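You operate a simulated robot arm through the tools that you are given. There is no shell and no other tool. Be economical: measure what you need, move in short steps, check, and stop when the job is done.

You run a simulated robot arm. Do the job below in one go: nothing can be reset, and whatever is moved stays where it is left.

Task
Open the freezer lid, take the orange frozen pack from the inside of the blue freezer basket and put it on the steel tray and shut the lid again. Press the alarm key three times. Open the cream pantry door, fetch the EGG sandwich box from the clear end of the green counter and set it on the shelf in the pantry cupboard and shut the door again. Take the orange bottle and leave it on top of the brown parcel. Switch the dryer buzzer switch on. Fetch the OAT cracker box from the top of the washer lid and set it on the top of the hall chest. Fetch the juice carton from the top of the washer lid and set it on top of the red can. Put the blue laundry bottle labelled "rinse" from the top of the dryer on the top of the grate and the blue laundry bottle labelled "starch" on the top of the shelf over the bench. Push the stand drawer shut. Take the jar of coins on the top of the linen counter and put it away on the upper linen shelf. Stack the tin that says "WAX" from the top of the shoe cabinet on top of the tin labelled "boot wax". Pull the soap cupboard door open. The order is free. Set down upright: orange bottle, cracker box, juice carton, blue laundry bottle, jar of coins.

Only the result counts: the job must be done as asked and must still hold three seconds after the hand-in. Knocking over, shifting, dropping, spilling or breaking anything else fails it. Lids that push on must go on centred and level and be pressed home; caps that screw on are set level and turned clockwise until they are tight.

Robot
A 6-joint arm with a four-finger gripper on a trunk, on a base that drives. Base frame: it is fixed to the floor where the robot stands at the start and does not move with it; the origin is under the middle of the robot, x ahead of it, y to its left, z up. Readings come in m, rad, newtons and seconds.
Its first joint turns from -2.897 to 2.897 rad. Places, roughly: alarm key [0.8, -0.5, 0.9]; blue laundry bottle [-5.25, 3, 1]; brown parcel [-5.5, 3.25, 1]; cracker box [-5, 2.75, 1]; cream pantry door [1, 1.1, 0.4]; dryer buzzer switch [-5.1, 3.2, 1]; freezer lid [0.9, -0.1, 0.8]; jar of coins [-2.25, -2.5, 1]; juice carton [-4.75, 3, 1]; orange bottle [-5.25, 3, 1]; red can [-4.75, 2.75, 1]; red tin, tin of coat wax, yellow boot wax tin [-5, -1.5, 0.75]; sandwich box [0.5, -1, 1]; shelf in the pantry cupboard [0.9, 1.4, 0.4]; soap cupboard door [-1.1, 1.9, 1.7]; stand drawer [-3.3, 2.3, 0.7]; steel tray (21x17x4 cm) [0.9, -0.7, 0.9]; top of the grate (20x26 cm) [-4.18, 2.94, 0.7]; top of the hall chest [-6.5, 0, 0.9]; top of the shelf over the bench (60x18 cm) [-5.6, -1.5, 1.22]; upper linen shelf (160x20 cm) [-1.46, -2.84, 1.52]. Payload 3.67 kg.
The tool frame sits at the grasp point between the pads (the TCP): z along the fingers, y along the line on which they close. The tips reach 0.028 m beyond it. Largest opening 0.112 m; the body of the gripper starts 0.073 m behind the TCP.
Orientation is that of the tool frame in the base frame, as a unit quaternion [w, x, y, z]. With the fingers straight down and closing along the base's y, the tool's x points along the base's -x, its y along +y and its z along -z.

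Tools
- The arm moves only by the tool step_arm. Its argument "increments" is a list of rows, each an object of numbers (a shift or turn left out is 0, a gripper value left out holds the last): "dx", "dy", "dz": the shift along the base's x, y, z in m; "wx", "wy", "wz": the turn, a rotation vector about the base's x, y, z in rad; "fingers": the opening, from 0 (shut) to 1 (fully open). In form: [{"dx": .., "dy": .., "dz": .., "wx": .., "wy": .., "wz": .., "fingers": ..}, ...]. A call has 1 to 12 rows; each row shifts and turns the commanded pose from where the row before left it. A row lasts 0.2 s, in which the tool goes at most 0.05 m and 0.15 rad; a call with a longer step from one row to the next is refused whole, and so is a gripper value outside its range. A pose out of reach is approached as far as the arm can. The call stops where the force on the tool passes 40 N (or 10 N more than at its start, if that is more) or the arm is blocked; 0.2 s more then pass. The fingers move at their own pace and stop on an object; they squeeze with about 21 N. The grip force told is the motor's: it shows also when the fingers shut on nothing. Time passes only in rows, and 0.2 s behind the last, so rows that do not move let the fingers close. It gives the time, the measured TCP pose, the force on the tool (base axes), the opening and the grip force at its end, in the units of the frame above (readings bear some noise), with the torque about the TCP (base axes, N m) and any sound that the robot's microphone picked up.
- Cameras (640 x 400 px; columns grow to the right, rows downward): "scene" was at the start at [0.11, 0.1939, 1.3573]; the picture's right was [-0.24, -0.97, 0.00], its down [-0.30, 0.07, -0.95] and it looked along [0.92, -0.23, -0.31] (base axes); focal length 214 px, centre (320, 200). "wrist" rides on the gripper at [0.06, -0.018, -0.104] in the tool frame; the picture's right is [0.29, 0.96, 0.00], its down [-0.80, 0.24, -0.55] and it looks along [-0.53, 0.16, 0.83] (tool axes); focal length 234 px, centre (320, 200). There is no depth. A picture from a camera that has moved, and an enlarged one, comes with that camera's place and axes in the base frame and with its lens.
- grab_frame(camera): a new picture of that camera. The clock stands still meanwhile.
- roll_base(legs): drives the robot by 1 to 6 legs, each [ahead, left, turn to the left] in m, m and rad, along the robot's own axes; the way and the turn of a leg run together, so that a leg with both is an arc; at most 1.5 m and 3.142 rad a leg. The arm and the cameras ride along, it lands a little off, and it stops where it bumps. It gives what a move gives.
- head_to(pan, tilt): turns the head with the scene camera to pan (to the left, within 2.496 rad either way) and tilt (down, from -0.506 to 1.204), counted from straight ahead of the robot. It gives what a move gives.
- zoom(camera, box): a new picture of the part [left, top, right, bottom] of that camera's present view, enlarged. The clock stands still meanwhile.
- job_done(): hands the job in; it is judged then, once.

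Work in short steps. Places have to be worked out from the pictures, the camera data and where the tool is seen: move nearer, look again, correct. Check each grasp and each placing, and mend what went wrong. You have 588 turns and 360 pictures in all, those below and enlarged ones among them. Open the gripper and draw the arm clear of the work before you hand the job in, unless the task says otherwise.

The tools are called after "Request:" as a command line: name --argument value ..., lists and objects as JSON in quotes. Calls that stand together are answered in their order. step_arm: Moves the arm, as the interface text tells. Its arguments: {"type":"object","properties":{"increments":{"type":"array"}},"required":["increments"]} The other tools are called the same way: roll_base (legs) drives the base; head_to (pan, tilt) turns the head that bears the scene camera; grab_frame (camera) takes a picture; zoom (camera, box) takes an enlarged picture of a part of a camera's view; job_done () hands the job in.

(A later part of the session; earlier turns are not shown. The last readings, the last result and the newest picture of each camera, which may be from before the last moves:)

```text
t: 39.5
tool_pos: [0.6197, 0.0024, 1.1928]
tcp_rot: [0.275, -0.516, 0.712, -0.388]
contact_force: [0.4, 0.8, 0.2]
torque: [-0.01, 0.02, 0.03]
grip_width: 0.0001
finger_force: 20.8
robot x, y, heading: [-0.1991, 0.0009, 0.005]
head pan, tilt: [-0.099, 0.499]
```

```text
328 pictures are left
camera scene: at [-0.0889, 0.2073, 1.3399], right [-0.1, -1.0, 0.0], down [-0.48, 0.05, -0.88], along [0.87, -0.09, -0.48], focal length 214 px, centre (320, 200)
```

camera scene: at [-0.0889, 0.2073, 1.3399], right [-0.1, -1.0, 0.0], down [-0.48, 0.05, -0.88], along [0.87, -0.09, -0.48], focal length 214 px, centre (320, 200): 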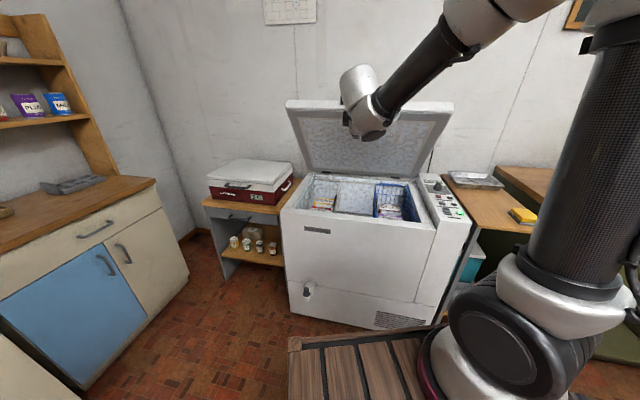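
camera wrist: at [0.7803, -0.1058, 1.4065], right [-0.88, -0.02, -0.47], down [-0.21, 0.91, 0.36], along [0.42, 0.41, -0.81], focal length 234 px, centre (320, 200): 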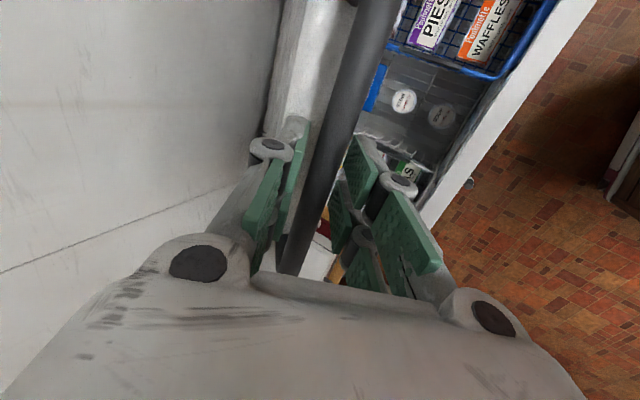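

The lid stays put at about 54°. I drive forward 0.15 m, then push the lid inward.

Request:
roll_base --legs '[[0.15, 0, 0]]'

Request:
step_arm --increments '[{"dx": 0.03, "dy": -0.01, "dz": 0.0}, {"dx": 0.03, "dy": -0.01, "dz": 0.0}, {"dx": 0.015, "dy": -0.005, "dz": 0.0}, {"dx": 0.015, "dy": -0.005, "dz": 0.003}, {"dx": 0.015, "dy": -0.005, "dz": 0.003}, {"dx": 0.015, "dy": -0.005, "dz": 0.003}]'

Request:
grab_frame --camera "scene"

```text
t: 40.8
tool_pos: [0.7675, 0.0043, 1.1941]
tcp_rot: [0.274, -0.516, 0.712, -0.388]
contact_force: [-0.4, -0.5, 0.2]
torque: [0.01, 0.0, -0.02]
grip_width: 0.0003
finger_force: 21.0
robot x, y, heading: [-0.0465, -0.0016, 0.006]
head pan, tilt: [-0.099, 0.499]
```

```text
t: 42.2
tool_pos: [0.8889, -0.0336, 1.2011]
tcp_rot: [0.275, -0.516, 0.712, -0.388]
contact_force: [-3.7, 0.2, -1.8]
torque: [0.03, 0.04, -0.01]
grip_width: 0.0
finger_force: 21.1
robot x, y, heading: [-0.049, 0.0011, 0.004]
head pan, tilt: [-0.099, 0.499]
```

```text
327 pictures are left
camera scene: at [0.0596, 0.2079, 1.3399], right [-0.1, -1.0, 0.0], down [-0.48, 0.05, -0.88], along [0.87, -0.08, -0.48], focal length 214 px, centre (320, 200)
```

scene: 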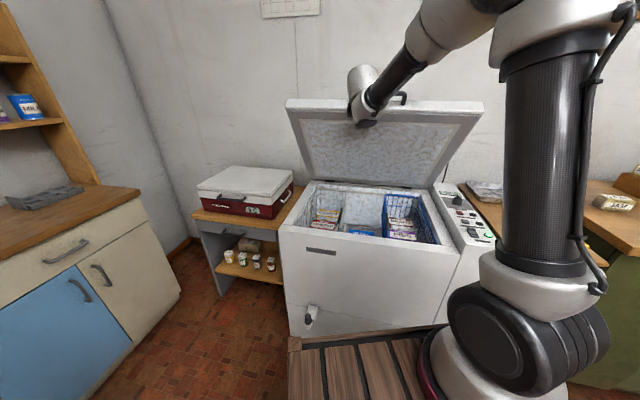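

Contact with light force. I continue pushing inward with small steps.

Request:
step_arm --increments '[{"dx": 0.016, "dy": -0.0054, "dz": 0.005}, {"dx": 0.016, "dy": -0.0054, "dz": 0.005}, {"dx": 0.016, "dy": -0.0054, "dz": 0.005}, {"dx": 0.016, "dy": -0.0054, "dz": 0.005}, {"dx": 0.016, "dy": -0.0054, "dz": 0.004}, {"dx": 0.016, "dy": -0.0054, "dz": 0.004}, {"dx": 0.016, "dy": -0.0054, "dz": 0.004}, {"dx": 0.016, "dy": -0.0054, "dz": 0.003}]'

Request:
grab_frame --camera "scene"

```text
t: 44.0
tool_pos: [1.0159, -0.0787, 1.2384]
tcp_rot: [0.275, -0.516, 0.712, -0.389]
contact_force: [0.8, -0.5, 1.2]
torque: [0.06, 0.01, 0.01]
grip_width: 0.0
finger_force: 21.2
robot x, y, heading: [-0.0493, 0.0007, 0.004]
head pan, tilt: [-0.099, 0.499]
```

```text
326 pictures are left
camera scene: at [0.0595, 0.2079, 1.3399], right [-0.1, -1.0, 0.0], down [-0.48, 0.05, -0.88], along [0.87, -0.08, -0.48], focal length 214 px, centre (320, 200)
```

scene: 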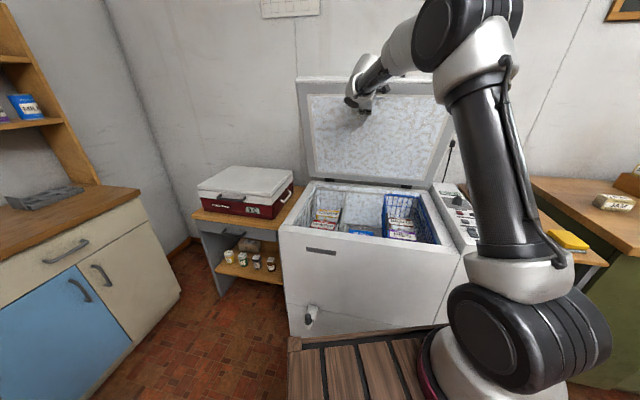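

The lid is now about 78° open. I pull back and look at the packs.

Request:
step_arm --increments '[{"dx": -0.045, "dy": 0.015}, {"dx": -0.045, "dy": 0.015}, {"dx": -0.045, "dy": 0.015}, {"dx": -0.045, "dy": 0.015}, {"dx": -0.04, "dy": -0.02}, {"dy": -0.04, "fingers": 1}]'

Request:
zoom --camera "scene" --box '[340, 170, 500, 270]'

Request:
grab_frame --camera "wrist"

```text
t: 45.4
tool_pos: [0.7967, -0.077, 1.2363]
tcp_rot: [0.275, -0.517, 0.712, -0.387]
contact_force: [0.2, 0.1, 0.6]
torque: [-0.02, 0.01, 0.01]
grip_width: 0.0702
finger_force: 0.1
robot x, y, heading: [-0.0492, -0.0017, 0.012]
head pan, tilt: [-0.099, 0.499]
```

```text
4.00 times, centred on (420, 220) of scene
camera zoom: at [0.0597, 0.2082, 1.3398], right [-0.1, -1.0, 0.0], down [-0.48, 0.05, -0.88], along [0.87, -0.08, -0.48], focal length 858 px, centre (-80, 120)
```

zoom: 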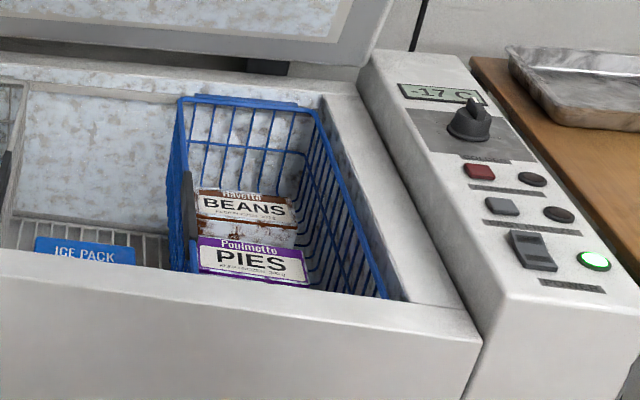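

```text
324 pictures are left
camera wrist: at [0.7047, -0.1084, 1.3103], right [-0.59, -0.12, -0.8], down [-0.31, 0.94, 0.1], along [0.74, 0.31, -0.59], focal length 234 px, centre (320, 200)
```

wrist: 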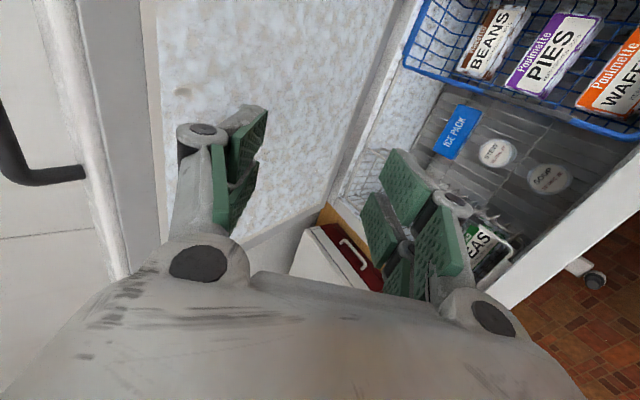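

I pitch the tool back toward vertical over the basket for a top view.

Request:
step_arm --increments '[{"wx": 0.045, "wy": 0.135, "dy": -0.03}, {"wx": 0.045, "wy": 0.135, "dy": -0.04}, {"wx": 0.045, "wy": 0.135, "dy": -0.04, "dx": -0.01}, {"wx": 0.045, "wy": 0.135, "dy": -0.04, "dx": -0.01}, {"wx": 0.045, "wy": 0.135, "dy": -0.04, "dx": -0.01}, {"wx": 0.045, "wy": 0.135, "dz": -0.02}, {"dx": -0.01}]'

Request:
grab_frame --camera "wrist"

```text
t: 47.0
tool_pos: [0.7552, -0.2678, 1.2186]
tcp_rot: [0.039, -0.587, 0.807, -0.056]
contact_force: [-0.2, -0.1, 0.8]
torque: [0.01, 0.0, 0.01]
grip_width: 0.1119
finger_force: 0.1
robot x, y, heading: [-0.0503, -0.0011, 0.003]
head pan, tilt: [-0.099, 0.499]
```

```text
323 pictures are left
camera wrist: at [0.7409, -0.3249, 1.3247], right [-0.99, 0.02, -0.13], down [-0.05, 0.86, 0.51], along [0.12, 0.51, -0.85], focal length 234 px, centre (320, 200)
```

wrist: 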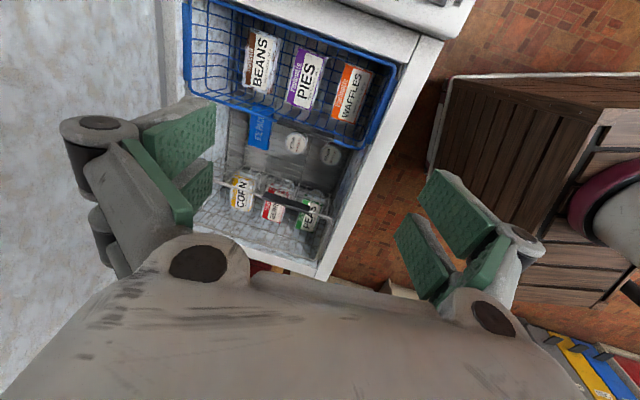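

I zoom for pack details.

Request:
zoom --camera "wrist" --box '[170, 0, 426, 160]'

```text
2.50 times, centred on (298, 80) of wrist
camera zoom: at [0.7409, -0.3249, 1.3247], right [-0.99, 0.02, -0.13], down [-0.05, 0.86, 0.51], along [0.12, 0.51, -0.85], focal length 585 px, centre (375, 500)
```

zoom: 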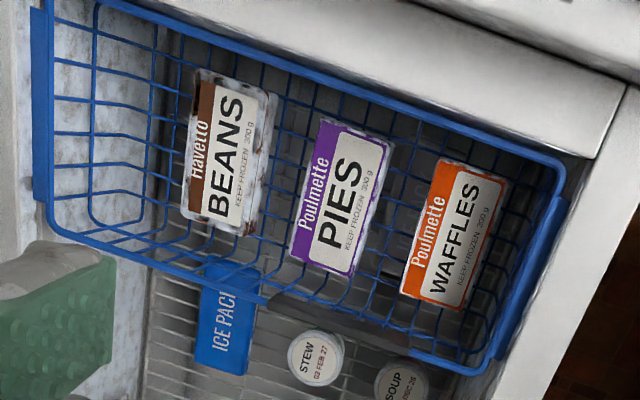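

Waffles centre is about (0.746,-0.248), top z≈0.67, 7 cm wide across the closing direction. I level the tool and descend to z≈0.85 to check.

Request:
step_arm --increments '[{"wx": 0.043, "wy": 0.129, "dx": -0.004, "dy": 0.01}, {"dz": -0.05, "dx": -0.002, "dy": 0.008}, {"dz": -0.05}, {"dz": -0.05}, {"dz": -0.05}, {"dz": -0.05}, {"dz": -0.05}, {"dz": -0.05}]'

Request:
grab_frame --camera "wrist"

Request:
grab_frame --camera "scene"

```text
refused: row 2 steps farther than a row can; nothing moved
```

```text
321 pictures are left
camera wrist: at [0.7409, -0.3249, 1.3247], right [-0.99, 0.02, -0.13], down [-0.05, 0.86, 0.51], along [0.12, 0.51, -0.85], focal length 234 px, centre (320, 200)
```

wrist: 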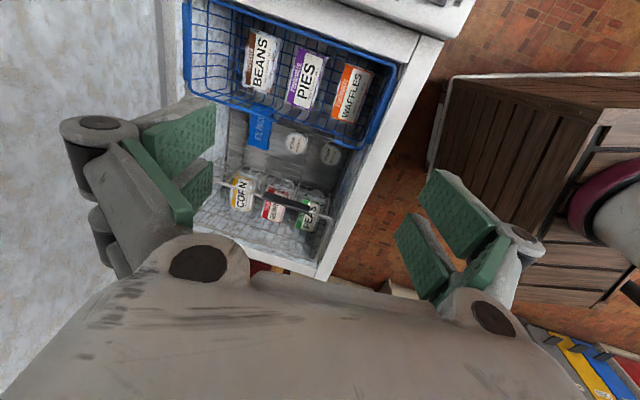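

```text
320 pictures are left
camera scene: at [0.0597, 0.2078, 1.3399], right [-0.1, -1.0, 0.0], down [-0.48, 0.05, -0.88], along [0.87, -0.08, -0.48], focal length 214 px, centre (320, 200)
```

scene: 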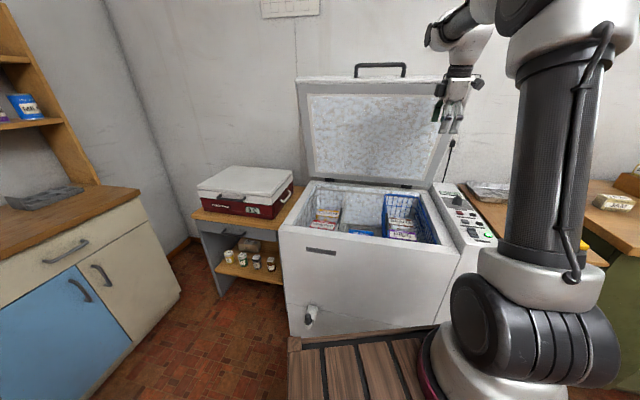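

A row was slightly too long, so I resend with smaller steps.

Request:
step_arm --increments '[{"wx": 0.043, "wy": 0.129, "dx": -0.004, "dy": 0.01}, {"dz": -0.048, "dx": -0.002, "dy": 0.008}, {"dz": -0.049}, {"dz": -0.049}, {"dz": -0.049}, {"dz": -0.049}, {"dz": -0.049}, {"dz": -0.049}]'

Request:
grab_frame --camera "wrist"

```text
t: 48.8
tool_pos: [0.751, -0.2486, 0.8763]
tcp_rot: [0.0, -0.588, 0.809, -0.003]
contact_force: [0.1, 0.1, 0.1]
torque: [-0.06, -0.02, -0.04]
grip_width: 0.1116
finger_force: 0.0
robot x, y, heading: [-0.0485, 0.001, 0.002]
head pan, tilt: [-0.099, 0.499]
```

```text
319 pictures are left
camera wrist: at [0.7501, -0.3105, 0.9811], right [-1.0, 0.02, 0.0], down [0.02, 0.83, 0.55], along [0.01, 0.55, -0.84], focal length 234 px, centre (320, 200)
```

wrist: 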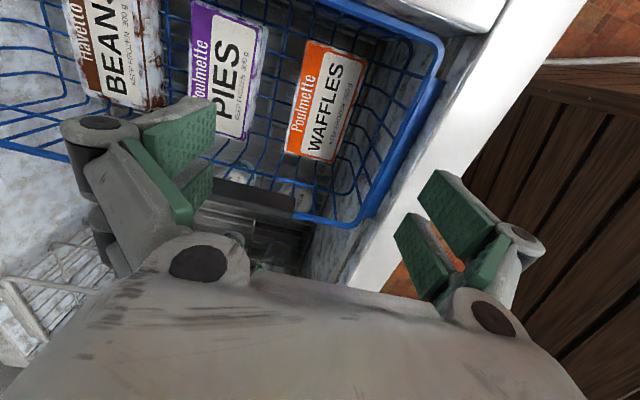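

The pack centre is about (0.744,-0.25). I descend to z≈0.75 and check again.

Request:
step_arm --increments '[{"dx": -0.006, "dz": -0.045}, {"dz": -0.045}, {"dz": -0.035}]'

Request:
grab_frame --camera "wrist"

Request:
zoom --camera "scene" --box '[360, 160, 480, 250]'

```text
t: 49.5
tool_pos: [0.7419, -0.2502, 0.787]
tcp_rot: [-0.003, -0.588, 0.809, 0.001]
contact_force: [-11.7, 6.0, 37.1]
torque: [0.92, 2.23, -0.08]
grip_width: 0.1128
finger_force: 0.2
robot x, y, heading: [-0.0499, 0.0006, 0.008]
head pan, tilt: [-0.099, 0.499]
stopped in row 3: the force on the tool passed its limit at 113 N (the readings are from after the stop); the commanded pose is now the measured one
```

```text
318 pictures are left
camera wrist: at [0.7413, -0.3117, 0.8923], right [-1.0, 0.02, 0.01], down [0.02, 0.83, 0.55], along [0.01, 0.55, -0.83], focal length 234 px, centre (320, 200)
```

wrist: 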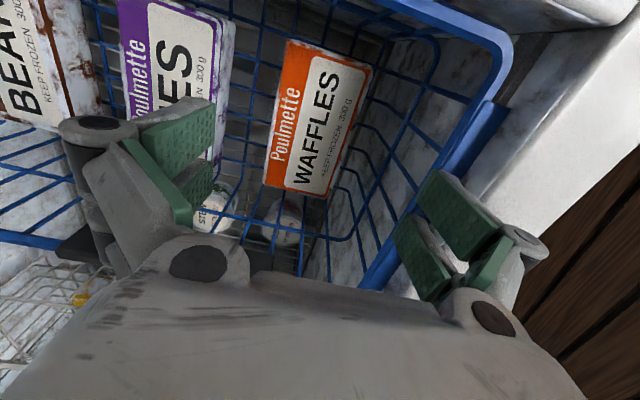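

```text
4.44 times, centred on (420, 205) of scene
camera zoom: at [0.0582, 0.2084, 1.3399], right [-0.1, -1.0, 0.0], down [-0.48, 0.05, -0.88], along [0.87, -0.08, -0.48], focal length 953 px, centre (-124, 178)
```

zoom: 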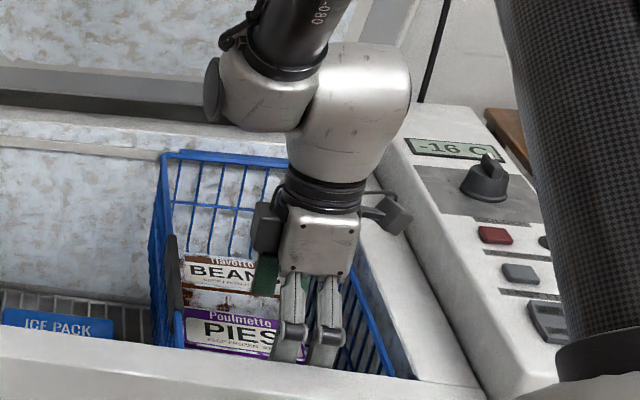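

The outer finger hit the basket rim while fully open. I rise, narrow the opening to about 0.086, and look again.

Request:
step_arm --increments '[{"dz": 0.04}, {"dz": 0.03, "fingers": 0.77}, {}]'

Request:
grab_frame --camera "wrist"

Request:
zoom --camera "scene" --box '[360, 160, 480, 250]'

```text
t: 50.3
tool_pos: [0.7425, -0.2509, 0.8547]
tcp_rot: [-0.003, -0.588, 0.809, 0.0]
contact_force: [-0.1, -0.1, -0.7]
torque: [0.03, -0.01, 0.04]
grip_width: 0.0864
finger_force: 0.0
robot x, y, heading: [-0.0472, -0.0001, 0.006]
head pan, tilt: [-0.099, 0.499]
```

```text
316 pictures are left
camera wrist: at [0.7417, -0.3119, 0.9585], right [-1.0, 0.02, 0.01], down [0.02, 0.83, 0.55], along [0.01, 0.55, -0.83], focal length 234 px, centre (320, 200)
```

wrist: 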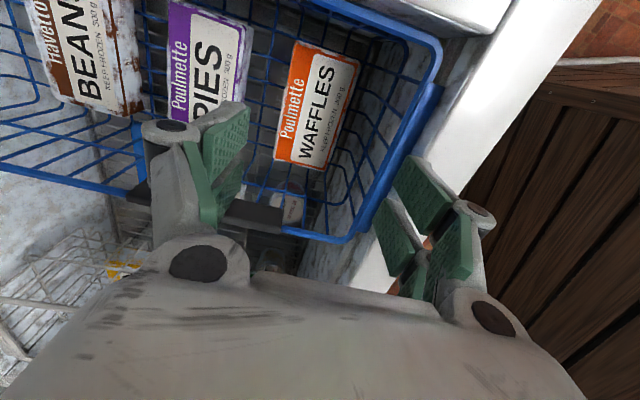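

```text
4.44 times, centred on (420, 205) of scene
camera zoom: at [0.0599, 0.2078, 1.3399], right [-0.1, -1.0, 0.0], down [-0.48, 0.05, -0.88], along [0.87, -0.08, -0.48], focal length 953 px, centre (-124, 178)
```

zoom: 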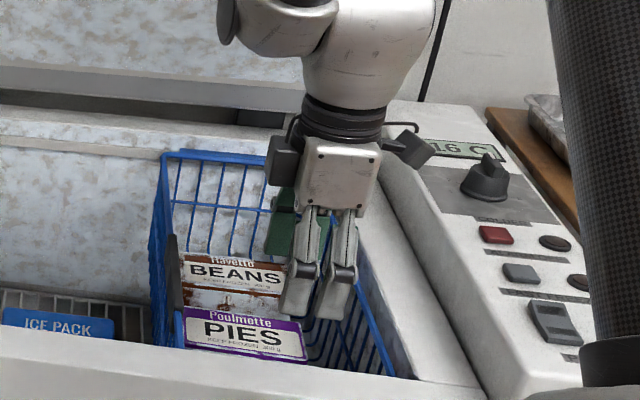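

The pack is centred under the tool and the basket is unmoved. I descend with the narrower opening.

Request:
step_arm --increments '[{"dz": -0.04, "dx": 0.002}, {"dz": -0.04}, {"dz": -0.03}, {"dz": -0.02}]'

Request:
grab_frame --camera "wrist"

```text
t: 51.3
tool_pos: [0.7441, -0.2504, 0.7265]
tcp_rot: [-0.004, -0.588, 0.809, 0.001]
contact_force: [0.1, -0.3, 0.8]
torque: [0.0, -0.02, 0.01]
grip_width: 0.0864
finger_force: 0.0
robot x, y, heading: [-0.0487, -0.0011, 0.005]
head pan, tilt: [-0.099, 0.499]
```

```text
314 pictures are left
camera wrist: at [0.7446, -0.3125, 0.8298], right [-1.0, 0.02, 0.01], down [0.02, 0.83, 0.55], along [0.01, 0.55, -0.83], focal length 234 px, centre (320, 200)
```

wrist: 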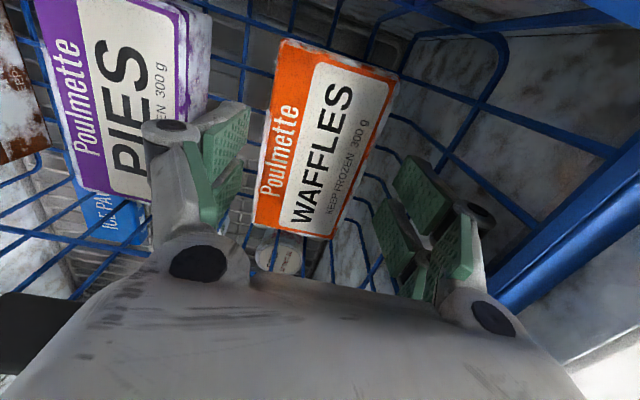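

The pack looks about 8 cm wide, so I open slightly (to 0.9) here inside the basket and descend further.

Request:
step_arm --increments '[{"fingers": 0.9}, {"dz": -0.01}, {"dz": -0.015}]'

Request:
grab_frame --camera "wrist"

```text
t: 52.1
tool_pos: [0.747, -0.2511, 0.7017]
tcp_rot: [-0.003, -0.587, 0.809, 0.0]
contact_force: [27.4, -9.1, 17.2]
torque: [0.73, 1.91, -0.13]
grip_width: 0.0928
finger_force: 0.0
robot x, y, heading: [-0.0509, 0.0002, 0.004]
head pan, tilt: [-0.099, 0.499]
```

```text
313 pictures are left
camera wrist: at [0.7465, -0.3132, 0.8061], right [-1.0, 0.02, 0.0], down [0.02, 0.83, 0.55], along [0.01, 0.55, -0.83], focal length 234 px, centre (320, 200)
```

wrist: 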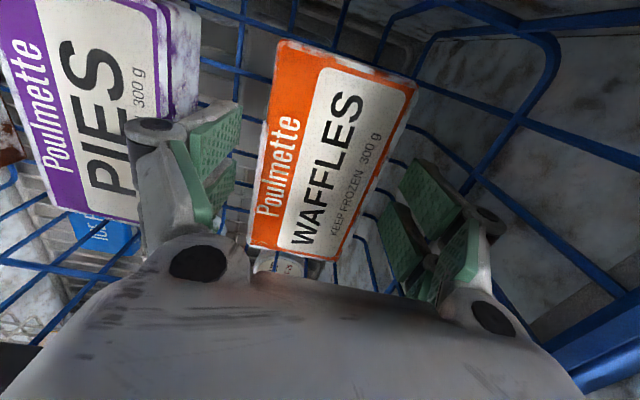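

The outer finger presses the basket lightly. I ease the opening to 0.82, shift 2 mm inward and lower a bit.

Request:
step_arm --increments '[{"fingers": 0.82, "dx": 0.001}, {"dz": -0.01}]'

Request:
grab_frame --camera "wrist"

```text
t: 52.7
tool_pos: [0.745, -0.2514, 0.689]
tcp_rot: [-0.005, -0.588, 0.809, 0.001]
contact_force: [8.3, -3.0, 2.4]
torque: [0.17, 0.42, -0.06]
grip_width: 0.0884
finger_force: 0.2
robot x, y, heading: [-0.052, 0.0005, 0.007]
head pan, tilt: [-0.099, 0.499]
```

```text
312 pictures are left
camera wrist: at [0.7451, -0.3122, 0.7937], right [-1.0, 0.02, 0.01], down [0.02, 0.83, 0.55], along [0.01, 0.55, -0.83], focal length 234 px, centre (320, 200)
```

wrist: 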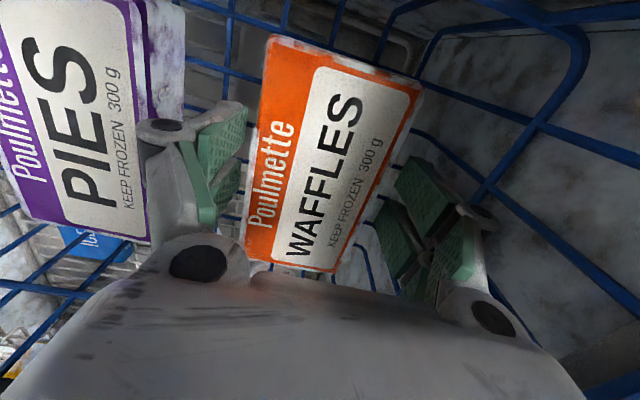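

There is residual contact, probably the outer knuckle against the basket rim. I tilt the gripper top inward slightly (0.09 rad) and go down.

Request:
step_arm --increments '[{"dz": 0.004, "dx": 0.003, "dy": -0.001, "wx": 0.029, "wy": 0.085}, {"dz": -0.008}, {"dz": -0.01}]'

Request:
grab_frame --camera "wrist"

```text
t: 53.5
tool_pos: [0.7484, -0.2518, 0.676]
tcp_rot: [-0.029, -0.588, 0.808, 0.038]
contact_force: [-0.4, 0.5, 0.6]
torque: [-0.01, -0.01, -0.06]
grip_width: 0.092
finger_force: 0.0
robot x, y, heading: [-0.0486, -0.0038, 0.004]
head pan, tilt: [-0.099, 0.499]
```

```text
311 pictures are left
camera wrist: at [0.7567, -0.3168, 0.7782], right [-1.0, 0.02, 0.09], down [0.07, 0.82, 0.57], along [-0.06, 0.58, -0.82], focal length 234 px, centre (320, 200)
```

wrist: 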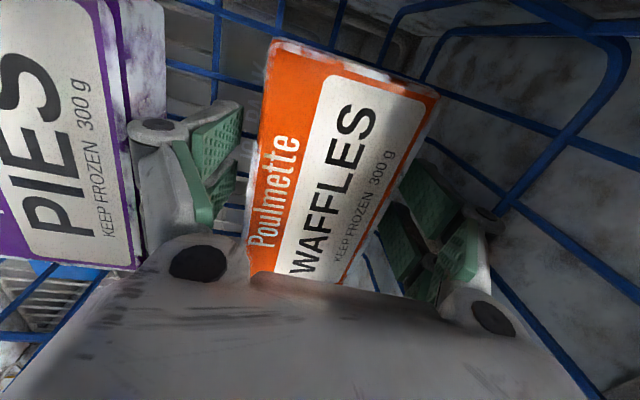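

The contact is gone and the finger tips are beside the pack. I go down another 2.5 cm and close.

Request:
step_arm --increments '[{"dz": -0.01}, {"dz": -0.01}, {"dz": -0.006}]'

Request:
step_arm --increments '[{"fingers": 0.4}, {}, {}]'

Request:
grab_frame --camera "wrist"

```text
t: 54.0
tool_pos: [0.7527, -0.25, 0.6654]
tcp_rot: [-0.028, -0.589, 0.807, 0.035]
contact_force: [0.6, 8.5, 3.4]
torque: [-1.25, 0.12, 0.06]
grip_width: 0.0918
finger_force: 0.1
robot x, y, heading: [-0.0498, 0.0013, 0.006]
head pan, tilt: [-0.099, 0.499]
stopped in row 2: the force on the tool passed its limit at 50 N (the readings are from after the stop); the commanded pose is now the measured one
```

```text
t: 54.8
tool_pos: [0.7553, -0.251, 0.6689]
tcp_rot: [-0.025, -0.587, 0.808, 0.033]
contact_force: [-5.8, 1.9, 10.4]
torque: [-0.07, -0.34, 0.03]
grip_width: 0.0718
finger_force: 20.8
robot x, y, heading: [-0.0495, 0.0036, 0.006]
head pan, tilt: [-0.099, 0.499]
stopped in row 3: the force on the tool passed its limit at 42 N (the readings are from after the stop); the commanded pose is now the measured one
```

```text
310 pictures are left
camera wrist: at [0.7626, -0.3157, 0.7713], right [-1.0, 0.02, 0.08], down [0.06, 0.82, 0.57], along [-0.05, 0.57, -0.82], focal length 234 px, centre (320, 200)
```

wrist: 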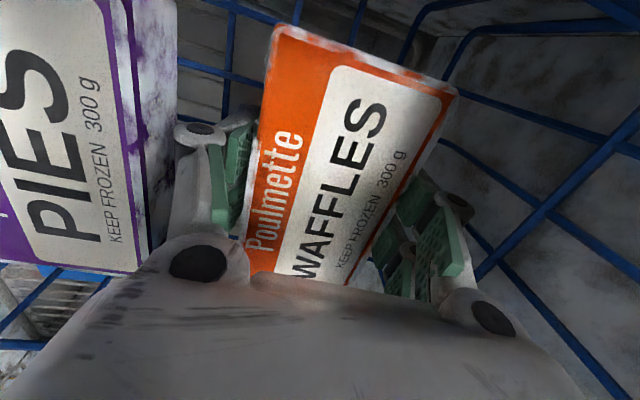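

The fingers stopped at 0.072 on the pack. I command a full close and lift slowly.

Request:
step_arm --increments '[{"fingers": 0}, {}, {"dz": 0.01}, {"dz": 0.015}, {"dz": 0.02}]'

Request:
grab_frame --camera "wrist"

```text
t: 56.0
tool_pos: [0.7557, -0.2518, 0.7118]
tcp_rot: [-0.024, -0.589, 0.807, 0.032]
contact_force: [-0.5, -0.2, -2.5]
torque: [-0.04, -0.01, -0.03]
grip_width: 0.0706
finger_force: 21.3
robot x, y, heading: [-0.0488, 0.0033, 0.006]
head pan, tilt: [-0.099, 0.499]
```

```text
309 pictures are left
camera wrist: at [0.763, -0.3155, 0.8149], right [-1.0, 0.02, 0.08], down [0.06, 0.82, 0.57], along [-0.05, 0.57, -0.82], focal length 234 px, centre (320, 200)
```

wrist: 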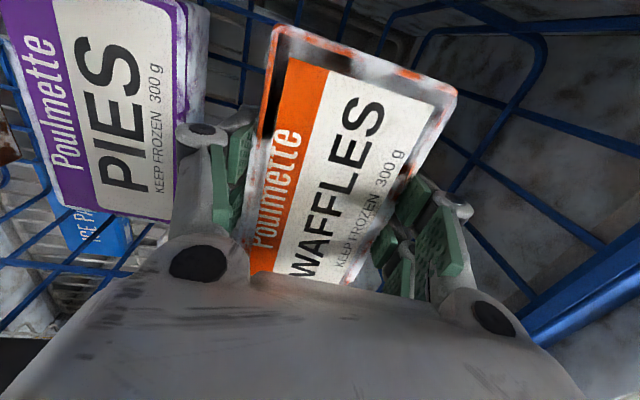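

The pack is lifted (about 0.25 kg felt). I continue up and clear of the freezer.

Request:
step_arm --increments '[{"dz": 0.03}, {"dz": 0.03}, {"dz": 0.04}, {"dz": 0.045}, {"dz": 0.045}, {"dz": 0.045}, {"dz": 0.045}, {"dz": 0.03}]'

Request:
grab_frame --camera "wrist"

Request:
head_to --pan -0.5 --tilt 0.5

Request:
grab_frame --camera "scene"

```text
t: 57.8
tool_pos: [0.7561, -0.2514, 1.0225]
tcp_rot: [-0.025, -0.589, 0.807, 0.031]
contact_force: [0.2, -0.2, -3.3]
torque: [-0.03, 0.04, 0.0]
grip_width: 0.0701
finger_force: 21.1
robot x, y, heading: [-0.0492, 0.0014, 0.001]
head pan, tilt: [-0.099, 0.499]
```

```text
308 pictures are left
camera wrist: at [0.764, -0.3158, 1.1255], right [-1.0, 0.02, 0.08], down [0.06, 0.82, 0.57], along [-0.05, 0.57, -0.82], focal length 234 px, centre (320, 200)
```

wrist: 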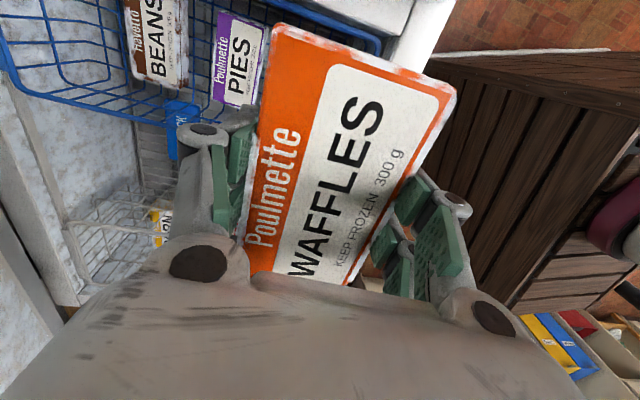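

```text
t: 58.7
tool_pos: [0.7579, -0.2511, 1.0224]
tcp_rot: [-0.024, -0.589, 0.807, 0.032]
contact_force: [0.1, -0.5, -3.4]
torque: [-0.04, 0.02, 0.01]
grip_width: 0.0702
finger_force: 20.9
robot x, y, heading: [-0.0499, 0.001, 0.002]
head pan, tilt: [-0.499, 0.499]
```

```text
307 pictures are left
camera scene: at [0.0496, 0.1734, 1.3399], right [-0.47, -0.88, 0.0], down [-0.42, 0.23, -0.88], along [0.77, -0.42, -0.48], focal length 214 px, centre (320, 200)
```

scene: 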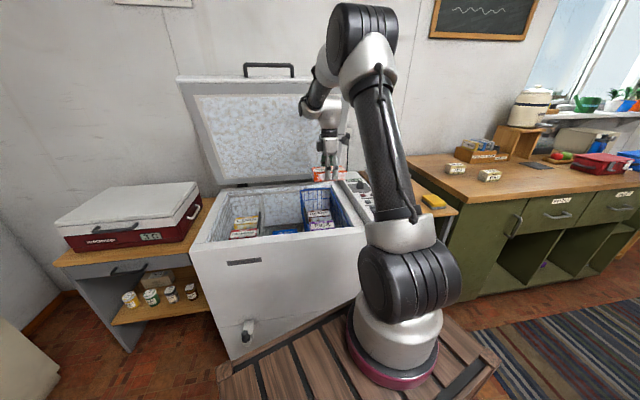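

Pack in hand. To reach the tray I have to drive right, so I check the free floor first.

Request:
head_to --pan -1.0 --tilt 0.8

Request:
grab_frame --camera "scene"

```text
t: 59.6
tool_pos: [0.7578, -0.2523, 1.0226]
tcp_rot: [-0.024, -0.589, 0.807, 0.032]
contact_force: [-0.3, -0.5, -3.1]
torque: [-0.01, 0.0, 0.03]
grip_width: 0.0702
finger_force: 21.4
robot x, y, heading: [-0.0489, 0.0003, 0.001]
head pan, tilt: [-1.0, 0.799]
```

```text
306 pictures are left
camera scene: at [0.0134, 0.1488, 1.314], right [-0.84, -0.54, 0.0], down [-0.39, 0.6, -0.7], along [0.38, -0.59, -0.72], focal length 214 px, centre (320, 200)
```

scene: 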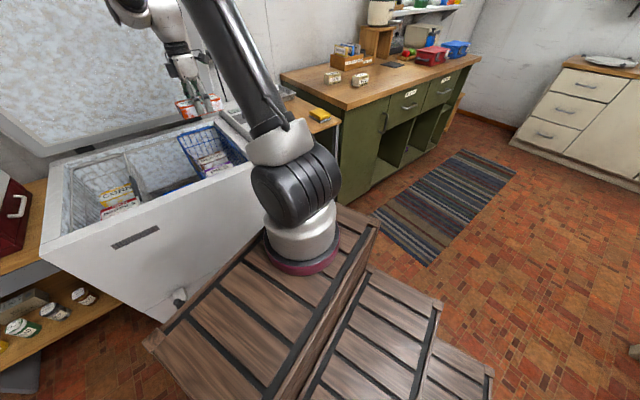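

Everything is yawed about -18.6°. I raise the arm, turn the base by -0.32 rad to face the counter line squarely, then shift right and slightly ahead.

Request:
step_arm --increments '[{"dz": 0.045}, {"dz": 0.045}, {"dz": 0.045}, {"dz": 0.045}]'

Request:
roll_base --legs '[[0, 0, -0.32], [0, -0.45, 0]]'

Request:
head_to --pan -0.1 --tilt 0.7

Request:
grab_frame --camera "scene"

```text
t: 60.6
tool_pos: [0.757, -0.2516, 1.1996]
tcp_rot: [-0.024, -0.589, 0.807, 0.033]
contact_force: [0.7, -0.3, -2.9]
torque: [-0.04, 0.02, -0.02]
grip_width: 0.07
finger_force: 21.0
robot x, y, heading: [-0.0512, -0.0001, 0.0]
head pan, tilt: [-1.0, 0.799]
```

```text
t: 64.4
tool_pos: [0.4947, -0.9213, 1.1998]
tcp_rot: [-0.018, -0.451, 0.892, 0.036]
contact_force: [-0.3, 0.0, -3.1]
torque: [-0.04, -0.04, -0.03]
grip_width: 0.0699
finger_force: 21.2
robot x, y, heading: [-0.187, -0.4297, -0.314]
head pan, tilt: [-1.0, 0.799]
```

```text
t: 65.6
tool_pos: [0.4955, -0.9217, 1.2001]
tcp_rot: [-0.019, -0.452, 0.891, 0.036]
contact_force: [-1.0, 0.0, -3.6]
torque: [-0.04, 0.01, 0.01]
grip_width: 0.0702
finger_force: 20.5
robot x, y, heading: [-0.1882, -0.4272, -0.321]
head pan, tilt: [-0.099, 0.7]
```

```text
305 pictures are left
camera scene: at [-0.0267, -0.2629, 1.3221], right [-0.41, -0.91, 0.0], down [-0.59, 0.26, -0.76], along [0.7, -0.31, -0.64], focal length 214 px, centre (320, 200)
```

scene: 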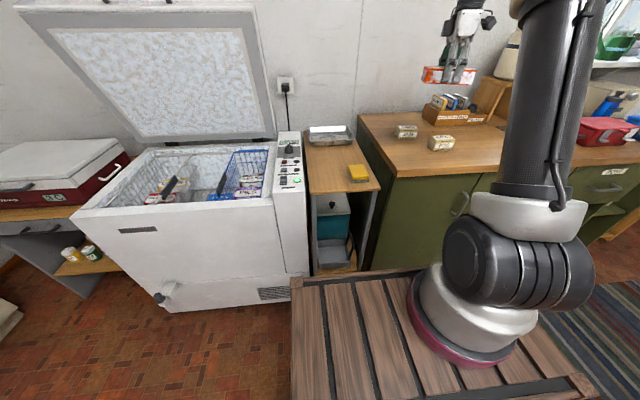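

The tray is at about (0.92,-0.74). I inch forward 0.14 m, staying clear of the table front.

Request:
roll_base --legs '[[0.14, 0, 0]]'

Request:
grab_frame --camera "scene"

```text
t: 66.9
tool_pos: [0.627, -0.9651, 1.1994]
tcp_rot: [-0.02, -0.452, 0.891, 0.035]
contact_force: [-0.1, 0.0, -3.2]
torque: [-0.04, 0.01, 0.0]
grip_width: 0.0699
finger_force: 21.1
robot x, y, heading: [-0.0588, -0.472, -0.316]
head pan, tilt: [-0.099, 0.7]
```

```text
304 pictures are left
camera scene: at [0.1049, -0.3059, 1.3221], right [-0.4, -0.91, 0.0], down [-0.59, 0.26, -0.76], along [0.7, -0.31, -0.64], focal length 214 px, centre (320, 200)
```

scene: 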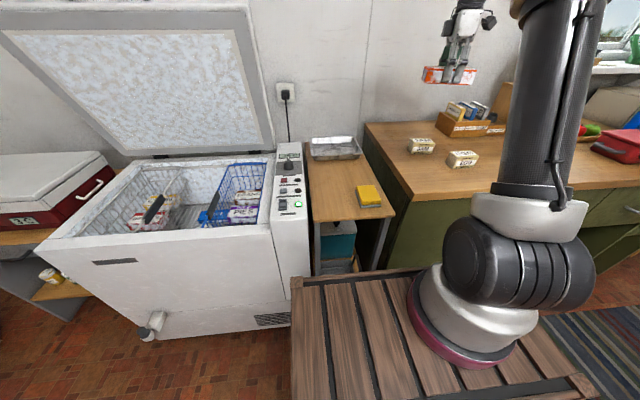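

I zoom on the tray.

Request:
zoom --camera "scene" --box '[280, 110, 440, 210]'

```text
4.00 times, centred on (360, 160) of scene
camera zoom: at [0.1049, -0.3059, 1.3221], right [-0.4, -0.91, 0.0], down [-0.59, 0.26, -0.76], along [0.7, -0.31, -0.64], focal length 858 px, centre (160, 360)
```

zoom: 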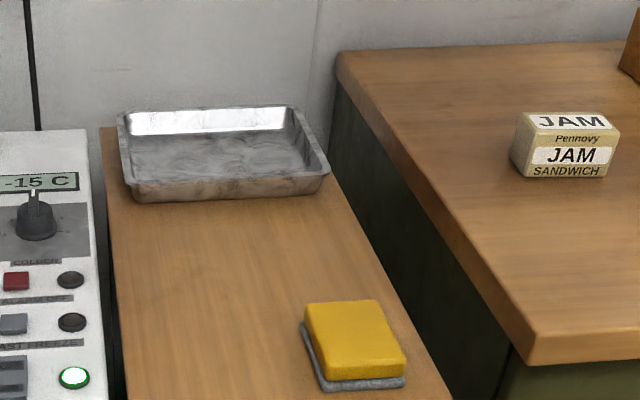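

The tray centre is about (0.90,-0.731), rim z≈0.89. I bring the pack over it, yawing the tool back by +0.316 so that it aligns with the tray.

Request:
step_arm --increments '[{"dx": 0.02, "dy": 0.03, "wz": 0.04}, {"dx": 0.03, "dy": 0.03, "wz": 0.04}, {"dx": 0.03, "dy": 0.03, "wz": 0.04}, {"dx": 0.03, "dy": 0.03, "wz": 0.04}, {"dx": 0.03, "dy": 0.03, "wz": 0.04}, {"dx": 0.035, "dy": 0.03, "wz": 0.04}, {"dx": 0.035, "dy": 0.03, "wz": 0.04}, {"dx": 0.035, "dy": 0.03, "wz": 0.036}, {"dx": 0.008, "dz": -0.04}, {"dz": -0.045}, {"dz": -0.045}]'

Request:
grab_frame --camera "scene"

Request:
grab_frame --camera "wrist"

```text
t: 69.3
tool_pos: [0.8583, -0.7231, 1.0575]
tcp_rot: [-0.024, -0.586, 0.809, 0.03]
contact_force: [-0.5, 0.9, -3.0]
torque: [-0.04, -0.05, -0.03]
grip_width: 0.07
finger_force: 21.4
out of reach, approached as far as the arm can: row 8
robot x, y, heading: [-0.0559, -0.4726, -0.314]
head pan, tilt: [-0.099, 0.7]
```

```text
302 pictures are left
camera scene: at [0.1046, -0.3057, 1.3222], right [-0.4, -0.91, 0.0], down [-0.59, 0.26, -0.77], along [0.7, -0.31, -0.64], focal length 214 px, centre (320, 200)
```

scene: 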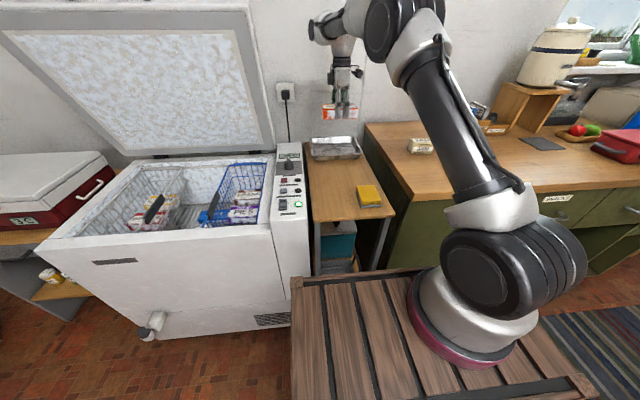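

```text
301 pictures are left
camera wrist: at [0.864, -0.7866, 1.1602], right [-1.0, 0.02, 0.08], down [0.06, 0.82, 0.57], along [-0.05, 0.57, -0.82], focal length 234 px, centre (320, 200)
```

wrist: 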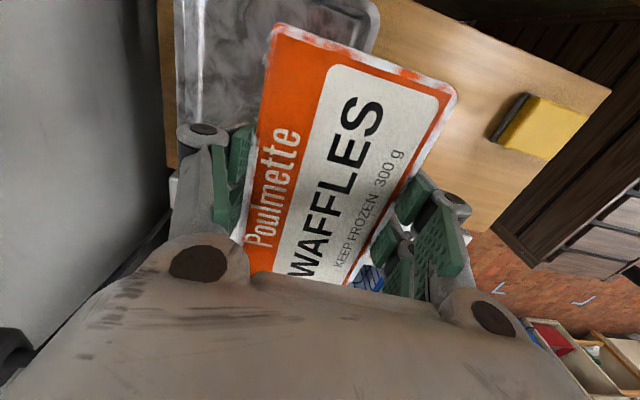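

I need about 2–3 cm more ahead. I lower first, as the reach is better there, then extend.

Request:
step_arm --increments '[{"dz": -0.03}, {"dx": 0.02, "dy": -0.006, "dz": -0.01}, {"dx": 0.012, "dy": -0.004}]'

Request:
zoom --camera "scene" --box '[280, 70, 440, 170]'

```text
t: 70.1
tool_pos: [0.889, -0.7326, 1.0184]
tcp_rot: [-0.024, -0.587, 0.809, 0.031]
contact_force: [-0.1, 0.7, -2.3]
torque: [-0.04, -0.03, -0.02]
grip_width: 0.0703
finger_force: 20.6
robot x, y, heading: [-0.0591, -0.4707, -0.31]
head pan, tilt: [-0.099, 0.7]
```

```text
4.00 times, centred on (360, 120) of scene
camera zoom: at [0.1047, -0.3058, 1.3221], right [-0.4, -0.91, 0.0], down [-0.59, 0.26, -0.76], along [0.7, -0.31, -0.64], focal length 858 px, centre (160, 520)
```

zoom: 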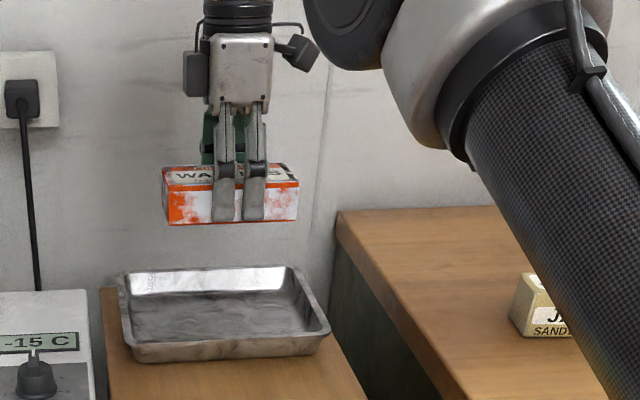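

The pack is level above the tray. I lower gently until contact.

Request:
step_arm --increments '[{"dz": -0.04}, {"dz": -0.04}, {"dz": -0.02}, {"dz": -0.01}]'

Request:
step_arm --increments '[{"dz": -0.005}, {"dz": -0.005}, {"dz": -0.005}]'

Request:
zoom --camera "scene" --box '[280, 70, 440, 170]'

```text
t: 71.1
tool_pos: [0.8899, -0.7327, 0.9096]
tcp_rot: [-0.024, -0.587, 0.809, 0.032]
contact_force: [-0.3, 0.4, -2.5]
torque: [-0.02, -0.01, 0.01]
grip_width: 0.0702
finger_force: 21.5
robot x, y, heading: [-0.0592, -0.4691, -0.316]
head pan, tilt: [-0.099, 0.7]
```

```text
t: 71.9
tool_pos: [0.8898, -0.7329, 0.8938]
tcp_rot: [-0.025, -0.586, 0.809, 0.032]
contact_force: [-0.3, -0.6, -3.2]
torque: [0.02, 0.0, -0.02]
grip_width: 0.0701
finger_force: 21.0
robot x, y, heading: [-0.0568, -0.4753, -0.317]
head pan, tilt: [-0.099, 0.7]
```

```text
4.00 times, centred on (360, 120) of scene
camera zoom: at [0.1049, -0.3058, 1.3221], right [-0.4, -0.91, 0.0], down [-0.59, 0.26, -0.76], along [0.7, -0.31, -0.64], focal length 858 px, centre (160, 520)
```

zoom: 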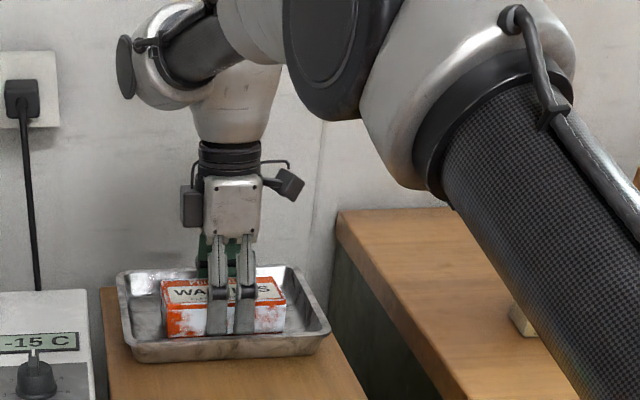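

Nearly down. I make a few more small steps and watch the force.

Request:
step_arm --increments '[{"dz": -0.004}, {"dz": -0.004}]'

Request:
step_arm --increments '[{"dz": -0.003}, {"dz": -0.003}]'

```text
t: 72.5
tool_pos: [0.89, -0.7321, 0.8874]
tcp_rot: [-0.023, -0.586, 0.809, 0.029]
contact_force: [-3.5, -0.4, 18.7]
torque: [-0.21, -0.53, -0.05]
grip_width: 0.0709
finger_force: 20.9
robot x, y, heading: [-0.0577, -0.4711, -0.313]
head pan, tilt: [-0.099, 0.7]
```

```text
t: 73.1
tool_pos: [0.8914, -0.7313, 0.8847]
tcp_rot: [-0.021, -0.587, 0.809, 0.028]
contact_force: [0.7, 0.1, 11.7]
torque: [0.02, -0.6, -0.06]
grip_width: 0.0717
finger_force: 20.5
robot x, y, heading: [-0.0596, -0.4703, -0.318]
head pan, tilt: [-0.099, 0.7]
stopped in row 2: the force on the tool passed its limit at 43 N (the readings are from after the stop); the commanded pose is now the measured one
```

The pack is resting on the tray. I open modestly and lift away.

Request:
step_arm --increments '[{"fingers": 0.75}, {}, {"dz": 0.03}, {"dz": 0.045}, {"dz": 0.045}, {"dz": 0.045}]'

Request:
zoom --camera "scene" --box '[280, 70, 440, 170]'

```text
t: 74.5
tool_pos: [0.8897, -0.7334, 1.0448]
tcp_rot: [-0.023, -0.587, 0.809, 0.03]
contact_force: [0.3, 0.0, -1.0]
torque: [0.0, 0.02, 0.0]
grip_width: 0.0841
finger_force: 0.1
robot x, y, heading: [-0.0579, -0.4721, -0.311]
head pan, tilt: [-0.099, 0.7]
```

```text
4.00 times, centred on (360, 120) of scene
camera zoom: at [0.1051, -0.3058, 1.3221], right [-0.4, -0.91, 0.0], down [-0.59, 0.26, -0.76], along [0.7, -0.31, -0.64], focal length 858 px, centre (160, 520)
```

zoom: 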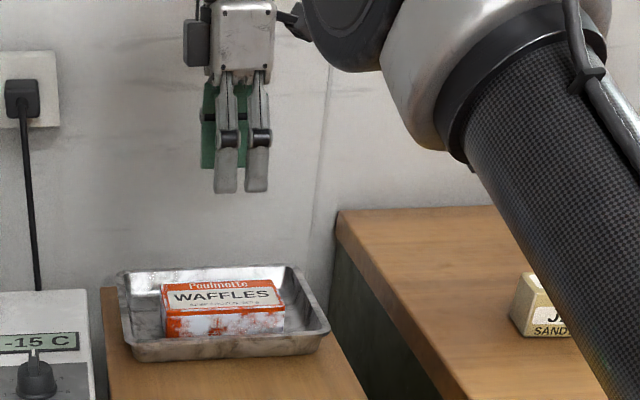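

The pack is on the tray. Now for the lid: I retract the arm, then drive back and to the left to be square in front of the freezer.

Request:
step_arm --increments '[{"dz": 0.045}, {"dz": 0.045}, {"dz": 0.045}, {"dx": -0.045, "dy": 0.015}, {"dx": -0.045, "dy": 0.015}, {"dx": -0.045, "dy": 0.015}, {"dx": -0.045, "dy": 0.015}, {"dx": -0.045, "dy": 0.015}]'

Request:
roll_base --legs '[[-0.1, 0, 0], [0, 0.67, 0]]'

Request:
head_to --pan 0.0 --tilt 0.3

Request:
grab_frame --camera "scene"

```text
t: 76.3
tool_pos: [0.6397, -0.6588, 1.1719]
tcp_rot: [-0.023, -0.586, 0.809, 0.03]
contact_force: [1.2, 0.2, -1.3]
torque: [0.03, 0.11, 0.0]
grip_width: 0.0838
finger_force: 0.2
out of reach, approached as far as the arm can: row 2, 3
robot x, y, heading: [-0.061, -0.472, -0.318]
head pan, tilt: [-0.099, 0.7]
```

```text
t: 80.8
tool_pos: [0.7517, 0.0195, 1.1725]
tcp_rot: [-0.023, -0.59, 0.807, 0.03]
contact_force: [-0.2, 0.6, -0.2]
torque: [0.02, 0.02, 0.03]
grip_width: 0.084
finger_force: 0.0
robot x, y, heading: [0.0518, 0.1951, -0.307]
head pan, tilt: [-0.099, 0.7]
```

```text
t: 81.6
tool_pos: [0.7526, 0.019, 1.1728]
tcp_rot: [-0.023, -0.59, 0.807, 0.03]
contact_force: [-0.3, 0.7, 0.3]
torque: [-0.03, 0.01, -0.01]
grip_width: 0.0837
finger_force: 0.1
robot x, y, heading: [0.0539, 0.2011, -0.313]
head pan, tilt: [0.0, 0.3]
```

```text
297 pictures are left
camera scene: at [0.2251, 0.372, 1.3582], right [-0.3, -0.95, 0.0], down [-0.28, 0.09, -0.95], along [0.91, -0.29, -0.3], focal length 214 px, centre (320, 200)
```

scene: 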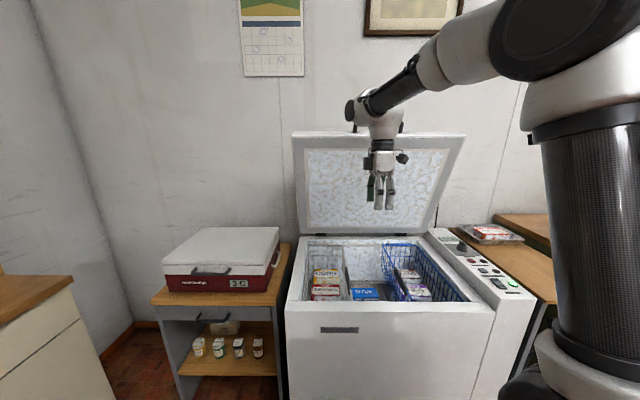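

I zoom on the lid top edge for the handle.

Request:
zoom --camera "scene" --box '[280, 80, 480, 205]'

```text
3.20 times, centred on (380, 142) of scene
camera zoom: at [0.2251, 0.372, 1.3582], right [-0.3, -0.95, 0.0], down [-0.28, 0.09, -0.95], along [0.91, -0.29, -0.3], focal length 686 px, centre (128, 384)
```

zoom: 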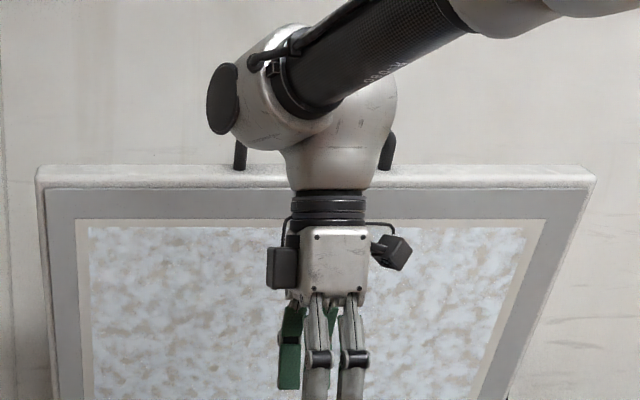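

I estimate the bar near (0.966,-0.109,≈1.39). I pitch the tool forward and back off so that the handle becomes visible.

Request:
step_arm --increments '[{"wx": -0.047, "wy": -0.14, "dz": 0.02}, {"wx": -0.047, "wy": -0.14, "dz": 0.03}, {"wx": -0.047, "wy": -0.14, "dz": 0.03}, {"wx": -0.047, "wy": -0.14, "dz": 0.03}, {"wx": -0.047, "wy": -0.14, "dz": 0.03}, {"wx": -0.047, "wy": -0.14, "dz": 0.03}, {"wx": -0.047, "wy": -0.14, "dz": 0.03, "fingers": 0.5}]'

Request:
grab_frame --camera "wrist"

Request:
zoom --camera "scene" --box '[280, 60, 480, 185]'

```text
t: 83.2
tool_pos: [0.7511, 0.0194, 1.3723]
tcp_rot: [0.265, -0.523, 0.716, -0.378]
contact_force: [0.6, 0.3, 0.1]
torque: [-0.01, 0.0, -0.02]
grip_width: 0.0561
finger_force: 0.1
robot x, y, heading: [0.0533, 0.2048, -0.307]
head pan, tilt: [0.0, 0.3]
```

```text
295 pictures are left
camera wrist: at [0.6616, -0.0123, 1.4476], right [-0.61, -0.12, -0.78], down [-0.31, 0.94, 0.11], along [0.72, 0.31, -0.62], focal length 234 px, centre (320, 200)
```

wrist: 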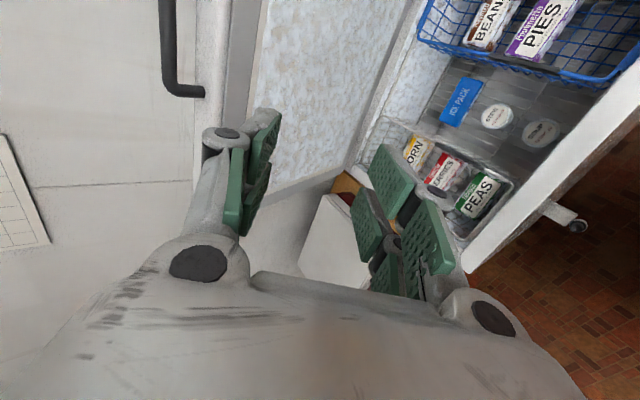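

```text
3.20 times, centred on (380, 122) of scene
camera zoom: at [0.2253, 0.372, 1.3582], right [-0.3, -0.95, 0.0], down [-0.28, 0.09, -0.96], along [0.91, -0.29, -0.3], focal length 686 px, centre (128, 448)
```

zoom: 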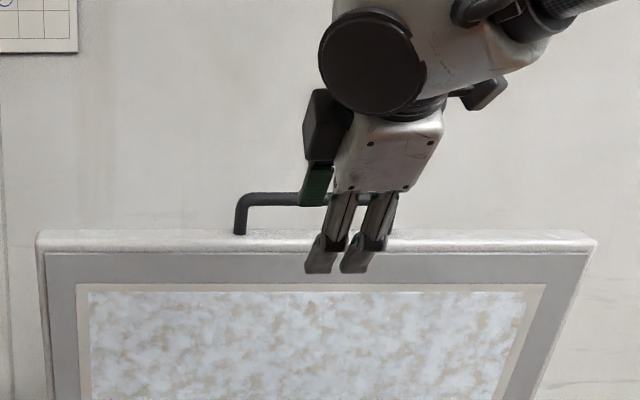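

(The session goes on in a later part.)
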